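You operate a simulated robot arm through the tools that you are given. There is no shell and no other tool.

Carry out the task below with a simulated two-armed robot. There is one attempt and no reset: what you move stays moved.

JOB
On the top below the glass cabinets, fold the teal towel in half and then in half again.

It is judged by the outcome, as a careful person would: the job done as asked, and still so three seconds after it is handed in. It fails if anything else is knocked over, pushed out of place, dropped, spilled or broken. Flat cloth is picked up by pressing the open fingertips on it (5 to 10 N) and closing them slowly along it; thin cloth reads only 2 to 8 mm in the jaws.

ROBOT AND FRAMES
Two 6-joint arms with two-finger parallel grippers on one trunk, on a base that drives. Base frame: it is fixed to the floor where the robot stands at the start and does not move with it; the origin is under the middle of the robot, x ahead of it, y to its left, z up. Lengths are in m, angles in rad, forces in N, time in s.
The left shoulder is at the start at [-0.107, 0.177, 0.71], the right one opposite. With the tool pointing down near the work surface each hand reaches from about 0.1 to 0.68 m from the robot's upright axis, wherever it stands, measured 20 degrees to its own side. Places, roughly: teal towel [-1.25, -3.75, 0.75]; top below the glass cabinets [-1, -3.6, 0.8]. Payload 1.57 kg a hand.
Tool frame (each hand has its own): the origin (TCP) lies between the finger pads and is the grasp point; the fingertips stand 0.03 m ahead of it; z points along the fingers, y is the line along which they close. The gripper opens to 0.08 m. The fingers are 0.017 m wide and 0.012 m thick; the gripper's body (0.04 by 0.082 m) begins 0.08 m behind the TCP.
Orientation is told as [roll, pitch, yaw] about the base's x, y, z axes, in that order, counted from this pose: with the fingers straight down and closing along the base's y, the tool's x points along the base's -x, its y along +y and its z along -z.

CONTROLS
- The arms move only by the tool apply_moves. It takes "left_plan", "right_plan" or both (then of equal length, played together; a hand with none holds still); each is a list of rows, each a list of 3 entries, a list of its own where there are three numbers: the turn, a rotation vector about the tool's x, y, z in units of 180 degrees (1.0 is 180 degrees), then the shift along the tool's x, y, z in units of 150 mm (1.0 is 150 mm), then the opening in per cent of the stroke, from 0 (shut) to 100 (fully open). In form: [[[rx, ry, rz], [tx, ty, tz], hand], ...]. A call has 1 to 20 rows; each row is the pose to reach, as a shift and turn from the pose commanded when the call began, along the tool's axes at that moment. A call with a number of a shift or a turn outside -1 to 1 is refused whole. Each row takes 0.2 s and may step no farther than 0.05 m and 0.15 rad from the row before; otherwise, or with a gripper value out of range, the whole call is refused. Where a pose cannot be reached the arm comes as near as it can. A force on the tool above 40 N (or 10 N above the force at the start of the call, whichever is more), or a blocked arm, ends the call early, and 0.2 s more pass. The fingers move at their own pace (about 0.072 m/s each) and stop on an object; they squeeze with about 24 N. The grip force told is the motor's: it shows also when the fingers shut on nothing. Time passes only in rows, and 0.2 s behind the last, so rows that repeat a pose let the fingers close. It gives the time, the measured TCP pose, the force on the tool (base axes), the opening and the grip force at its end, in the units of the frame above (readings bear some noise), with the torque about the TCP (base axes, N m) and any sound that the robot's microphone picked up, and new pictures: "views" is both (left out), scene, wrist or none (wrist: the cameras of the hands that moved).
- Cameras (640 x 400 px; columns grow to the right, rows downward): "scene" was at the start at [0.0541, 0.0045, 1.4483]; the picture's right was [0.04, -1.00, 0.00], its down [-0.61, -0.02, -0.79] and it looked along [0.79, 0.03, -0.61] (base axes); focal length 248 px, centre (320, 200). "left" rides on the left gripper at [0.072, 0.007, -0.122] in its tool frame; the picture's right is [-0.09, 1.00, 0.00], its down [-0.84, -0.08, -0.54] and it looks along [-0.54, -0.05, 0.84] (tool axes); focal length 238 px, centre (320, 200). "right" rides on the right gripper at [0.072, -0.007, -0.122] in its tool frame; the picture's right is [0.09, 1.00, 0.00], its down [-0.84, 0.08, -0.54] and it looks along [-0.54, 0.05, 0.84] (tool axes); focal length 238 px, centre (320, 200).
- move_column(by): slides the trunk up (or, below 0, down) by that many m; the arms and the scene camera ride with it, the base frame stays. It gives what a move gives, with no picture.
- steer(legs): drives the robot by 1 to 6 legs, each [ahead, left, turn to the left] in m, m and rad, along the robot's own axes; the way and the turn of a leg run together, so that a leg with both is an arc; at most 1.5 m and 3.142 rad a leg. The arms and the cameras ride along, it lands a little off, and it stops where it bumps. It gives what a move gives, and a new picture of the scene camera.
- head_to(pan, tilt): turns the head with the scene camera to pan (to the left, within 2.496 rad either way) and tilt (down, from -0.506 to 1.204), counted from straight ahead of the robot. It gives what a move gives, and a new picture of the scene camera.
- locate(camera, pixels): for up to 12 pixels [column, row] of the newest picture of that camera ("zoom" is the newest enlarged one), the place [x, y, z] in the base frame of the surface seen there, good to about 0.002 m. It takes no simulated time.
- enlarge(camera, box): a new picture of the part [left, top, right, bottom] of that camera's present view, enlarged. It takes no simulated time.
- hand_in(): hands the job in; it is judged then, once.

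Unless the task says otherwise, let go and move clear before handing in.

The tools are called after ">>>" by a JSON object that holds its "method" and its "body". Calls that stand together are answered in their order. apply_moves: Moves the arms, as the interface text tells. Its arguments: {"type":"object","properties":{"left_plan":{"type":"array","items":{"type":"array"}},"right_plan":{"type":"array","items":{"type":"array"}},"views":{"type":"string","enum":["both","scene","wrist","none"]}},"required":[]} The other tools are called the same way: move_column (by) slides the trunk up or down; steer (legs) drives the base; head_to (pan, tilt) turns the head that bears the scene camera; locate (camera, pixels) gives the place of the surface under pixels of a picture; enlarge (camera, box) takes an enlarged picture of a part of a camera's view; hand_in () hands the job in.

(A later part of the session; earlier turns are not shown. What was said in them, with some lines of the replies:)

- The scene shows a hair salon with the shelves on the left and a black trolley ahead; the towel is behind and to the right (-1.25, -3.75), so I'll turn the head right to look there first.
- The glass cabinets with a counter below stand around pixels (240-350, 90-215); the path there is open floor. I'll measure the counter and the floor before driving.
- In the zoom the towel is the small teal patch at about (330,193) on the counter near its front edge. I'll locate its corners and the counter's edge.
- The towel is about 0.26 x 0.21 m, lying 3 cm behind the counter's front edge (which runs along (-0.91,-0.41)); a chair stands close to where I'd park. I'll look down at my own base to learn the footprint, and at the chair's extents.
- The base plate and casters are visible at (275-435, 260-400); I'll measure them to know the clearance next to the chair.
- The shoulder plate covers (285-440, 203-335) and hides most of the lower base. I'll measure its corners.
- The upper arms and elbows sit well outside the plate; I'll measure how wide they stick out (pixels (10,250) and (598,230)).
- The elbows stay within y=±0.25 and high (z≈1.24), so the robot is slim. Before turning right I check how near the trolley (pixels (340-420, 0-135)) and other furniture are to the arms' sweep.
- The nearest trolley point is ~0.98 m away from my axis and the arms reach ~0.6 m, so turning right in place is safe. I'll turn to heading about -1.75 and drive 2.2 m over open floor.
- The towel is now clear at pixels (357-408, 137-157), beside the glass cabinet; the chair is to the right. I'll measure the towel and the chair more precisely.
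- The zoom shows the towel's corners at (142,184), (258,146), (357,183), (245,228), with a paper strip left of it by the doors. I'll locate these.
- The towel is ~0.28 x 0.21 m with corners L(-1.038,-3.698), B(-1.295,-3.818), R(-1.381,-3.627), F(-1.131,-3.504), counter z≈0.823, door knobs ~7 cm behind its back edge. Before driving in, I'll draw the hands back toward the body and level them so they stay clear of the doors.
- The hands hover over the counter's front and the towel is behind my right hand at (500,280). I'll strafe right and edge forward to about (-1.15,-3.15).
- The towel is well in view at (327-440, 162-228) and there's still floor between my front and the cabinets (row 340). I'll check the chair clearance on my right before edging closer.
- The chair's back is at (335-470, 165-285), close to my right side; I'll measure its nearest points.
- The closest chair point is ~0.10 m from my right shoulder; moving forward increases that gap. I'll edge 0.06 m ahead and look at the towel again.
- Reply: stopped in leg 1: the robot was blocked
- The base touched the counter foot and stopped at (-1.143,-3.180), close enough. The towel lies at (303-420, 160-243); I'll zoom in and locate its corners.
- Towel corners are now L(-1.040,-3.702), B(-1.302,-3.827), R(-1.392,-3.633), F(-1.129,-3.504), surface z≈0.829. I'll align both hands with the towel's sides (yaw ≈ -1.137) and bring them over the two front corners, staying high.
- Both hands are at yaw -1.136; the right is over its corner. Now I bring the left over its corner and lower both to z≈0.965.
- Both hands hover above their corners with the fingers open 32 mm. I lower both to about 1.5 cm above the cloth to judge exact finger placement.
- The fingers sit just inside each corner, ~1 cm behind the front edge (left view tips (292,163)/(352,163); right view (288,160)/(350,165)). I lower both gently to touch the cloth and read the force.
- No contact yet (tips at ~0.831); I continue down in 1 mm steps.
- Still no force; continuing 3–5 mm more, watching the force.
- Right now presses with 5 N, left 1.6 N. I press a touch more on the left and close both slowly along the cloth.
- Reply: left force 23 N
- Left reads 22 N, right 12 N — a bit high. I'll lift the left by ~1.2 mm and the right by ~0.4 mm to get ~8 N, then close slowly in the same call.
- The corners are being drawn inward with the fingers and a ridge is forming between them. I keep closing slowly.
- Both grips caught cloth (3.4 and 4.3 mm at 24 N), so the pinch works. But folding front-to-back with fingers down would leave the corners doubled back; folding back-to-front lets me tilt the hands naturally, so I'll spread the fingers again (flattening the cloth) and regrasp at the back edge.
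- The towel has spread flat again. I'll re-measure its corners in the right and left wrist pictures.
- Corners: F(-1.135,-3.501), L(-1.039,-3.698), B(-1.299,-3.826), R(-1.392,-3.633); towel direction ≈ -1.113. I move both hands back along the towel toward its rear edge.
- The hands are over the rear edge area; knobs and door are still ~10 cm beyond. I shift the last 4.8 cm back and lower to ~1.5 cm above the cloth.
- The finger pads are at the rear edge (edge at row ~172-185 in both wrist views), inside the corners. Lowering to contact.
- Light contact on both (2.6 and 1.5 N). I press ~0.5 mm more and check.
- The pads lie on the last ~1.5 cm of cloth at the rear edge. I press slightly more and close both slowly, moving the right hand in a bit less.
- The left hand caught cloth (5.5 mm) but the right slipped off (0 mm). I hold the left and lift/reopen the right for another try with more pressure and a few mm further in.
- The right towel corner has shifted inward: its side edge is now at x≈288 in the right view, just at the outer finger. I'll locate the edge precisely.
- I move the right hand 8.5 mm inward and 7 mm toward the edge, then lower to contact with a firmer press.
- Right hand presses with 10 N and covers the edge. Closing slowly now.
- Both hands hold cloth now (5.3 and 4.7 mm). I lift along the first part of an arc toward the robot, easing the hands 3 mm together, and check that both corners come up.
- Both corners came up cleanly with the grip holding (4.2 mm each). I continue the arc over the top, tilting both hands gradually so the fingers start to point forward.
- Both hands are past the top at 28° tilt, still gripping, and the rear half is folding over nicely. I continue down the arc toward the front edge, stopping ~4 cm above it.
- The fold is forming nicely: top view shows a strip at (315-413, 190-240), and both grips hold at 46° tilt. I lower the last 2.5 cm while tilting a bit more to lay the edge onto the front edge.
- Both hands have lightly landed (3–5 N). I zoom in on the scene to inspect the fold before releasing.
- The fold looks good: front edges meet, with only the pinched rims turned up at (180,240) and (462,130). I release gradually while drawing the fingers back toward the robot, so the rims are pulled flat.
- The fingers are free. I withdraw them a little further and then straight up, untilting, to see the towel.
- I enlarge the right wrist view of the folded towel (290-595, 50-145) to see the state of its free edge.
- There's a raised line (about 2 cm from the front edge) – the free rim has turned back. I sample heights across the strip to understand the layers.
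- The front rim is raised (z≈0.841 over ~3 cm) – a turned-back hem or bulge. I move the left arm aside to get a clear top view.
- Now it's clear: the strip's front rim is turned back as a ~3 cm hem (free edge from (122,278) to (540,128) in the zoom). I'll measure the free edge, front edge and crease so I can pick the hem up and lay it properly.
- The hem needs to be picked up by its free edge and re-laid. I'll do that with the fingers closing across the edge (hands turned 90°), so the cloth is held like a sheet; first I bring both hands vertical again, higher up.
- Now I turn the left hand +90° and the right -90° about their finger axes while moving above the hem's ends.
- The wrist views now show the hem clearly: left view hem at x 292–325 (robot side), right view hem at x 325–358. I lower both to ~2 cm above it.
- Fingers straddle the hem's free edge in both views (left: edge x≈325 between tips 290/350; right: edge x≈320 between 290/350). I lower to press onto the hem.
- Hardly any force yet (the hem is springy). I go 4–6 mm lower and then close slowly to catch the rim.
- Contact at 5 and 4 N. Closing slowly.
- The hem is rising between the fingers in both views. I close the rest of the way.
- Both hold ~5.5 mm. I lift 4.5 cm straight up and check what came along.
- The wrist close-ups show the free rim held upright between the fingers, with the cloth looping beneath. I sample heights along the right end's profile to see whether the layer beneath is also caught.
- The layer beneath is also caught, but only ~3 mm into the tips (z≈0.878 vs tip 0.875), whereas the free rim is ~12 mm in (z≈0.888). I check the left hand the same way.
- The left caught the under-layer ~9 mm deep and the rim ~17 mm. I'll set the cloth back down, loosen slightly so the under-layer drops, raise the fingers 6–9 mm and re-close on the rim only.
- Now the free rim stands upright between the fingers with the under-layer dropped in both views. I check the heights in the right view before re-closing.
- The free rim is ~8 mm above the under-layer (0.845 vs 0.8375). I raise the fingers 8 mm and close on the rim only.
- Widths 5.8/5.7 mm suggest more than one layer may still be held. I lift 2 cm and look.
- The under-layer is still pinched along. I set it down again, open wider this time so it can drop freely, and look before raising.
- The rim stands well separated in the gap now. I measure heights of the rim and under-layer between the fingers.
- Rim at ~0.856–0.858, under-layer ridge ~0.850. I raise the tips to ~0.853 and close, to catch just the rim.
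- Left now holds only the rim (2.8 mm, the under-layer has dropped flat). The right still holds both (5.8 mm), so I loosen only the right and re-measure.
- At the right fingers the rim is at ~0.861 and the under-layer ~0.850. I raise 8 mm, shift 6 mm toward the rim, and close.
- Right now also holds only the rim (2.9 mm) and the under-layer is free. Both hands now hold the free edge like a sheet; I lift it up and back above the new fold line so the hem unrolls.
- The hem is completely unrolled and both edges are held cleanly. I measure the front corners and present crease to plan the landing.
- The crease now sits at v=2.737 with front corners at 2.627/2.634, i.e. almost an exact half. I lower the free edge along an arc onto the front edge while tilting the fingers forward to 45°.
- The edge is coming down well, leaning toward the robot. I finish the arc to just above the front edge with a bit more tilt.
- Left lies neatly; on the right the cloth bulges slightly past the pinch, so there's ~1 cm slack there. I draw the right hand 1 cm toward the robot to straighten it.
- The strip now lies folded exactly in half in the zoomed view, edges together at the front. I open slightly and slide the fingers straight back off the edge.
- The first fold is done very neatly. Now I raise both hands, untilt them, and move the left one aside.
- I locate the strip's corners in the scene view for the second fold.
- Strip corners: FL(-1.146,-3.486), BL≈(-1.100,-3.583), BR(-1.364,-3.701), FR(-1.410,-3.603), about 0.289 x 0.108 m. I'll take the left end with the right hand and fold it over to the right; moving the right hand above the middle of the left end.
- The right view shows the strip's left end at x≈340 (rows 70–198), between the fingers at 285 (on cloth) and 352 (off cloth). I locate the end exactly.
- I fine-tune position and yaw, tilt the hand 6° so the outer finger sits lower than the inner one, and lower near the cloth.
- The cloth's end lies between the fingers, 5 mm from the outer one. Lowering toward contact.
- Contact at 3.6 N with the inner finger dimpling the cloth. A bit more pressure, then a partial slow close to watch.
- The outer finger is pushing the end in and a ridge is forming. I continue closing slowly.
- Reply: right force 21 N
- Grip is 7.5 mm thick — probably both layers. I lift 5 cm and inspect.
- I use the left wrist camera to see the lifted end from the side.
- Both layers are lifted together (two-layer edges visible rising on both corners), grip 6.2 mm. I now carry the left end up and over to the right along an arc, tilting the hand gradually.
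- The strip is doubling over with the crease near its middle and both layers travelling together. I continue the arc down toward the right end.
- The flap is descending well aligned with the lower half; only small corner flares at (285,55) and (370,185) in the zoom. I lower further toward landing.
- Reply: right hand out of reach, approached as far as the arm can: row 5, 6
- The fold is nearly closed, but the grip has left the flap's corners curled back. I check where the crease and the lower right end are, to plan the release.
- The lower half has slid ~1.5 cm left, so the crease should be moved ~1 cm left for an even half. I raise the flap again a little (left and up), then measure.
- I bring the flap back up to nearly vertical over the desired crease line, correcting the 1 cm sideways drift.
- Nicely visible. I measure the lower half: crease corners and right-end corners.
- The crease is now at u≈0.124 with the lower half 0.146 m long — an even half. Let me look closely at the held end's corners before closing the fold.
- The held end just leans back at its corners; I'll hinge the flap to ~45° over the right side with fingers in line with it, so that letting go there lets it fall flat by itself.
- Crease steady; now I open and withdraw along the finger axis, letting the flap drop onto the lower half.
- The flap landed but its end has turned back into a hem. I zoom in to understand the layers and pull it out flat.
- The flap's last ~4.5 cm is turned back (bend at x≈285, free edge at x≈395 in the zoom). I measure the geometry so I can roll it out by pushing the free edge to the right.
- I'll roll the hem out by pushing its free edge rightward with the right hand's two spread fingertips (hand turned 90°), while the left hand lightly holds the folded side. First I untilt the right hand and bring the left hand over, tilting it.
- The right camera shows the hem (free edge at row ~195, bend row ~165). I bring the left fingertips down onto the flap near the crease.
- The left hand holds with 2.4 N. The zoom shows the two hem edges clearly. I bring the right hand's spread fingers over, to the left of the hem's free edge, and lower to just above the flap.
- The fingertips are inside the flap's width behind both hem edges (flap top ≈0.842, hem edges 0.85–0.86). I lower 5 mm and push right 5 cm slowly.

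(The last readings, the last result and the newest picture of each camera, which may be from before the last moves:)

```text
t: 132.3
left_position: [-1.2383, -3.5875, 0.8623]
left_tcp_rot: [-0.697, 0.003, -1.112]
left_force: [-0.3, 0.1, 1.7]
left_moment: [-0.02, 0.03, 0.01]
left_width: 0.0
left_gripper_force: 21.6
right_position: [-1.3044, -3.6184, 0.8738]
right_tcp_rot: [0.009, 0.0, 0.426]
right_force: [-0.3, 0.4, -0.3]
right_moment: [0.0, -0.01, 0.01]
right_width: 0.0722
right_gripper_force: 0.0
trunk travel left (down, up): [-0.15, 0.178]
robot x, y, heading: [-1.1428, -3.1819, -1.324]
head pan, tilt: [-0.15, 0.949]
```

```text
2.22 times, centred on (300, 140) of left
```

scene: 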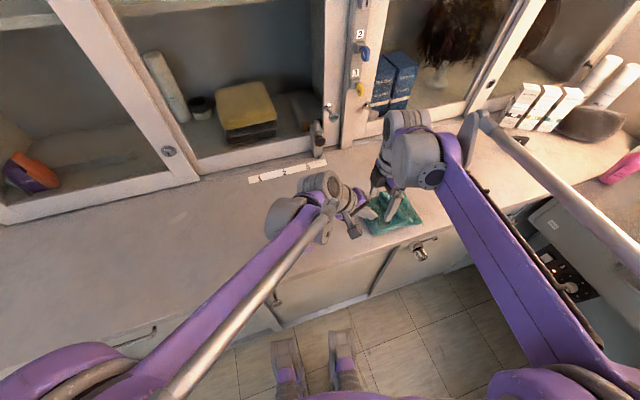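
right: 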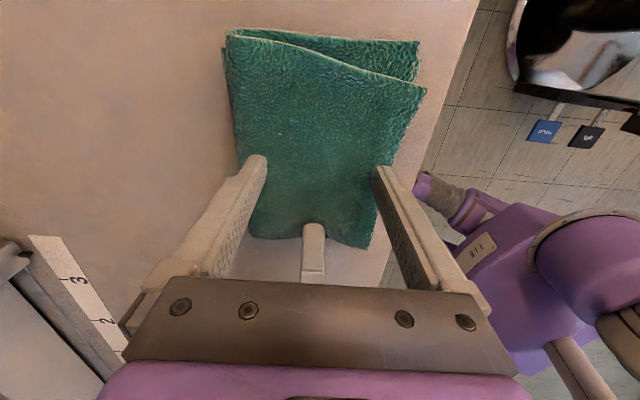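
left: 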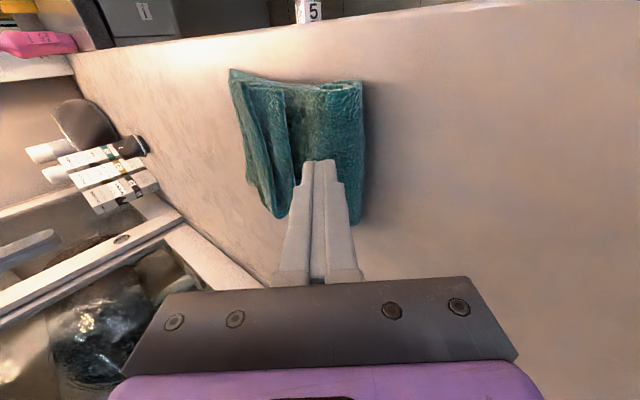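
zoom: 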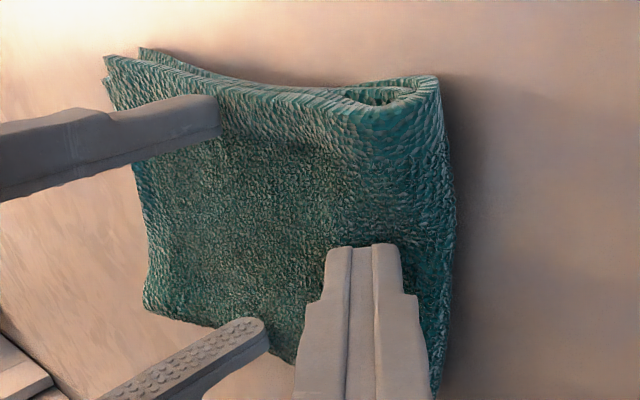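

The hem popped open — the flap now lies flat over the lower half. I lift both hands clear to view the result.

>>> {"method": "apply_moves", "body": {"left_plan": [[[0, 0, 0], [0, -0.05, -0.06], 0], [[0, 0, 0], [0, -0.05, -0.3], 0], [[0, 0, 0], [0, -0.05, -0.55], 0], [[0, 0, 0], [0, -0.05, -0.8], 0], [[0, 0, 0], [0.2, 0.15, -0.9], 0]], "right_plan": [[[0, 0, 0], [0, 0, -0.1], 90], [[0, 0, 0], [0, 0, -0.3], 90], [[0, 0, 0], [0.2, 0, -0.55], 90], [[0, 0, 0], [0.45, 0, -0.75], 90], [[0, 0, 0], [0.7, 0, -0.8], 90]], "views": "both"}}

>>> {"method": "enlarge", "body": {"camera": "scene", "box": [350, 170, 440, 245]}}

>>> {"method": "enlarge", "body": {"camera": "right", "box": [200, 50, 440, 250]}}

```text
t: 133.5
left_position: [-1.1582, -3.5139, 0.9526]
left_tcp_rot: [-0.698, 0.001, -1.114]
left_force: [-0.7, 0.0, -0.2]
left_moment: [0.02, -0.01, 0.01]
left_width: 0.0003
left_gripper_force: 21.2
right_position: [-1.3988, -3.6625, 0.9896]
right_tcp_rot: [0.009, -0.001, 0.427]
right_force: [-0.4, -0.2, 0.0]
right_moment: [-0.02, -0.01, 0.02]
right_width: 0.0722
right_gripper_force: 0.0
trunk travel left (down, up): [-0.15, 0.178]
robot x, y, heading: [-1.1377, -3.1789, -1.322]
head pan, tilt: [-0.15, 0.949]
```

scene: 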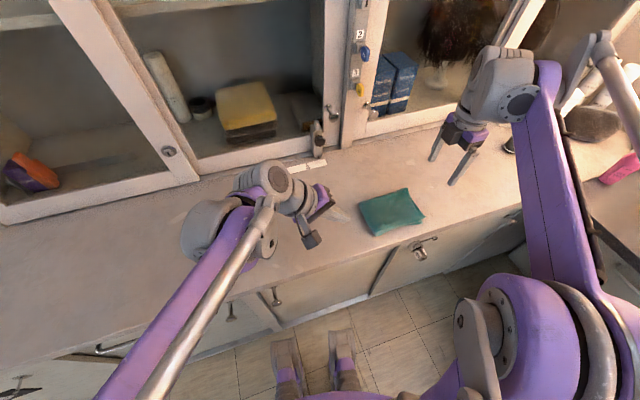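
right: 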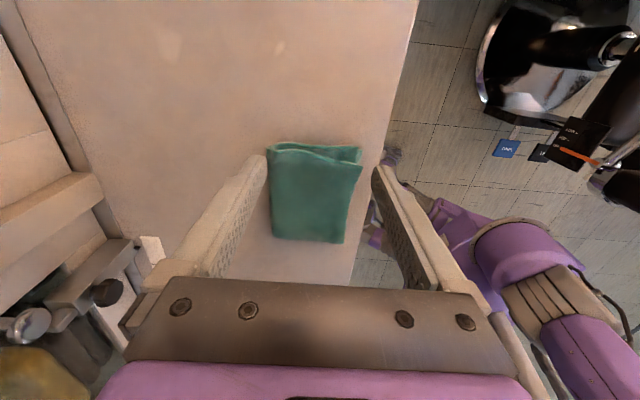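
left: 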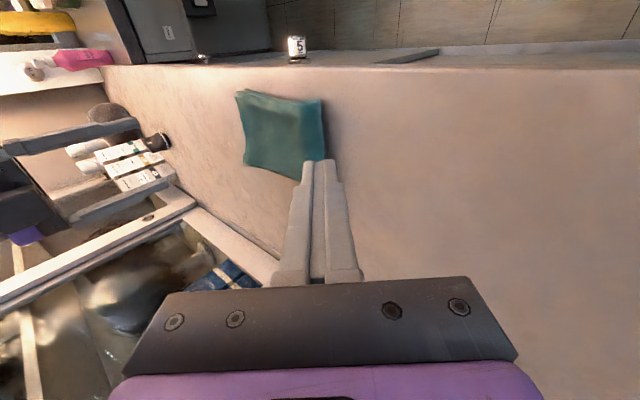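

```text
5.33 times, centred on (395, 208) of scene
```

zoom: 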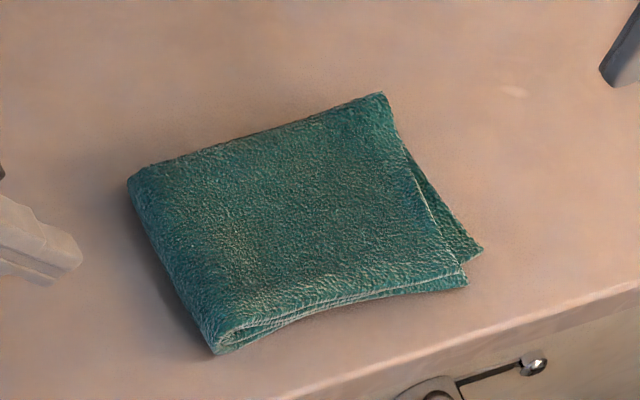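

```text
2.00 times, centred on (320, 150) of right
```

zoom: 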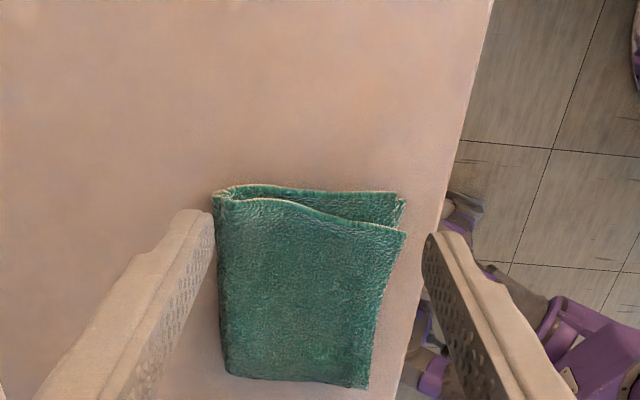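

The towel is now folded in quarters. I measure the edge alignment between top flap and lower half.

>>> {"method": "locate", "body": {"camera": "zoom", "pixels": [[405, 232], [400, 197], [216, 195], [218, 205], [225, 372], [366, 385], [300, 190], [300, 212], [340, 215], [340, 193], [300, 300], [250, 190]]}}

>>> {"method": "locate", "body": {"camera": "scene", "pixels": [[437, 222], [440, 217], [421, 187], [391, 236], [374, 204], [413, 205], [423, 211], [430, 200]]}}

```text
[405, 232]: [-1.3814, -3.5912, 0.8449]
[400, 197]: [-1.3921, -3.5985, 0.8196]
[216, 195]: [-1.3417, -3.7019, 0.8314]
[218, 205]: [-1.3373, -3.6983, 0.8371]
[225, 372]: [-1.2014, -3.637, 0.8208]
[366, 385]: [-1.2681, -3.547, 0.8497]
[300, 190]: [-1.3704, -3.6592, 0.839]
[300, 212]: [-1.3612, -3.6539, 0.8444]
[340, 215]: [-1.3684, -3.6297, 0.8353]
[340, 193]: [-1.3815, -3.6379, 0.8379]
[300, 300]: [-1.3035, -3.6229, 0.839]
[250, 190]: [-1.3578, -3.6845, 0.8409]
```

```text
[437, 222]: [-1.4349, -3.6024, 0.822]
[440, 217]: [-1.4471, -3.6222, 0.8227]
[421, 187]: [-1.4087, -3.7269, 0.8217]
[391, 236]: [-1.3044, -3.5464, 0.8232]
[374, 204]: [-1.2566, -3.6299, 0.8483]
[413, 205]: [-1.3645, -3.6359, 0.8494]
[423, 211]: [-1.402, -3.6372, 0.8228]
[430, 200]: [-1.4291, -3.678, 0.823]
```

The edges match within 0.5–1.5 cm: a proper quarter fold. I now withdraw both hands well clear and take a last look at the scene.

>>> {"method": "apply_moves", "body": {"left_plan": [[[0, 0, 0], [0.1, 0.1, -0.2], 0], [[-0.03, 0, 0], [0.2, 0.2, -0.4], 0], [[-0.06, 0, 0], [0.3, 0.35, -0.55], 0], [[-0.09, 0, 0], [0.3, 0.5, -0.6], 0], [[-0.12, 0, 0], [0.3, 0.7, -0.6], 0], [[-0.15, 0, 0], [0.3, 0.9, -0.6], 0]], "right_plan": [[[0, 0, 0], [0, 0, -0.2], 60], [[0, 0, 0], [0, 0.1, -0.4], 40], [[0, 0, 0], [0, 0.25, -0.5], 20], [[0, 0, 0], [0.1, 0.4, -0.5], 20], [[0, 0, 0], [0.2, 0.55, -0.5], 20], [[0, 0, 0], [0.2, 0.7, -0.5], 20]], "views": "scene"}}

>>> {"method": "enlarge", "body": {"camera": "scene", "box": [320, 140, 480, 260]}}

```text
t: 134.9
left_position: [-1.0343, -3.4048, 0.9347]
left_tcp_rot: [-0.224, 0.004, -1.113]
left_force: [0.0, -0.3, 0.1]
left_moment: [-0.01, 0.02, 0.0]
left_width: 0.0
left_gripper_force: 21.6
right_position: [-1.4727, -3.578, 1.0711]
right_tcp_rot: [0.01, 0.001, 0.427]
right_force: [-0.8, 0.7, -1.0]
right_moment: [-0.01, 0.01, -0.02]
right_width: 0.0161
right_gripper_force: 0.0
trunk travel left (down, up): [-0.15, 0.178]
robot x, y, heading: [-1.1431, -3.1804, -1.32]
head pan, tilt: [-0.15, 0.949]
```

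scene: 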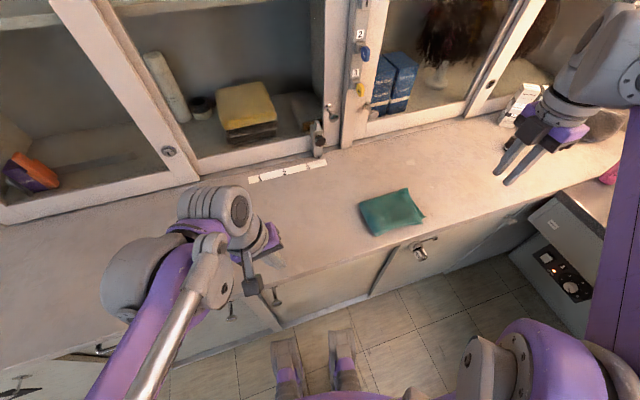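

```text
3.33 times, centred on (400, 200) of scene
```

zoom: 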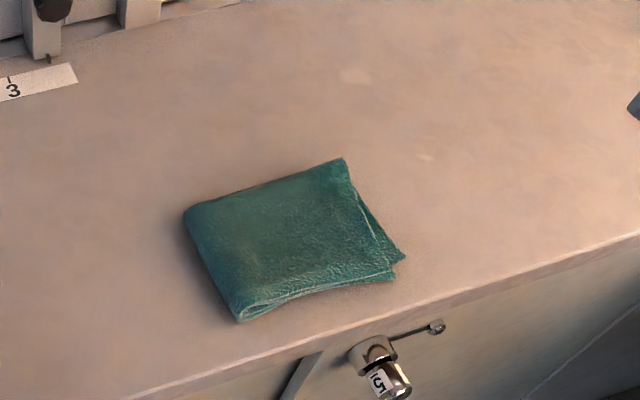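

The towel is neatly folded in quarters, lying flat and stable on the counter; everything else looks untouched. I glance at the chair beside me to be sure it wasn't moved.

>>> {"method": "head_to", "body": {"pan": -1.9, "tilt": 0.95}}

```text
t: 136.7
left_position: [-1.0358, -3.4051, 0.9347]
left_tcp_rot: [-0.226, 0.003, -1.112]
left_force: [-0.3, -0.1, 1.4]
left_moment: [-0.02, 0.02, -0.01]
left_width: 0.0
left_gripper_force: 21.3
right_position: [-1.4724, -3.5812, 1.0712]
right_tcp_rot: [0.011, -0.001, 0.427]
right_force: [-0.3, -0.3, 0.8]
right_moment: [-0.01, 0.03, 0.0]
right_width: 0.0159
right_gripper_force: 0.1
trunk travel left (down, up): [-0.15, 0.178]
robot x, y, heading: [-1.1413, -3.1803, -1.315]
head pan, tilt: [-1.901, 0.949]
```

scene: 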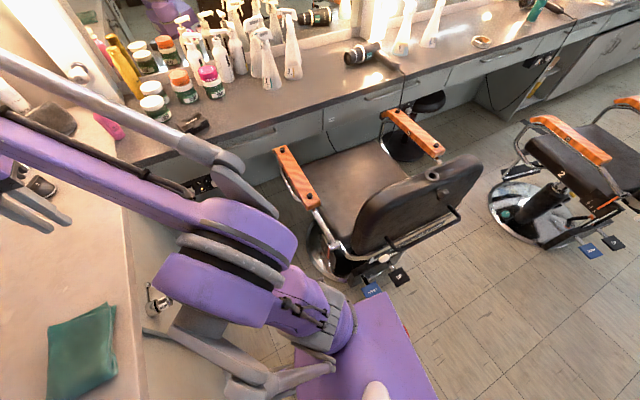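

The chair sits in the same pixels as before ((335–480, 155–260)), the bottles are upright, and the folded towel rests on the counter at (80,350). The hands are clear, so I hand in the job.

>>> {"method": "hand_in", "body": {}}

```text
The job is handed in.
```

The teal towel is folded in half and then in half again, and lies flat on the top below the glass cabinets. Both hands are clear of it, and I've handed the job in.

- **Alignment:** the long edges from the first fold line up closely. On the second fold, the top layer stops about 0.5 to 1.5 cm short of the layer below, most noticeably towards the front.
- **Surroundings:** in the last pictures the paper strip, the bottles and the chair were where they started. While parking, the base touched the front of the counter and stopped, and nothing appeared to shift.
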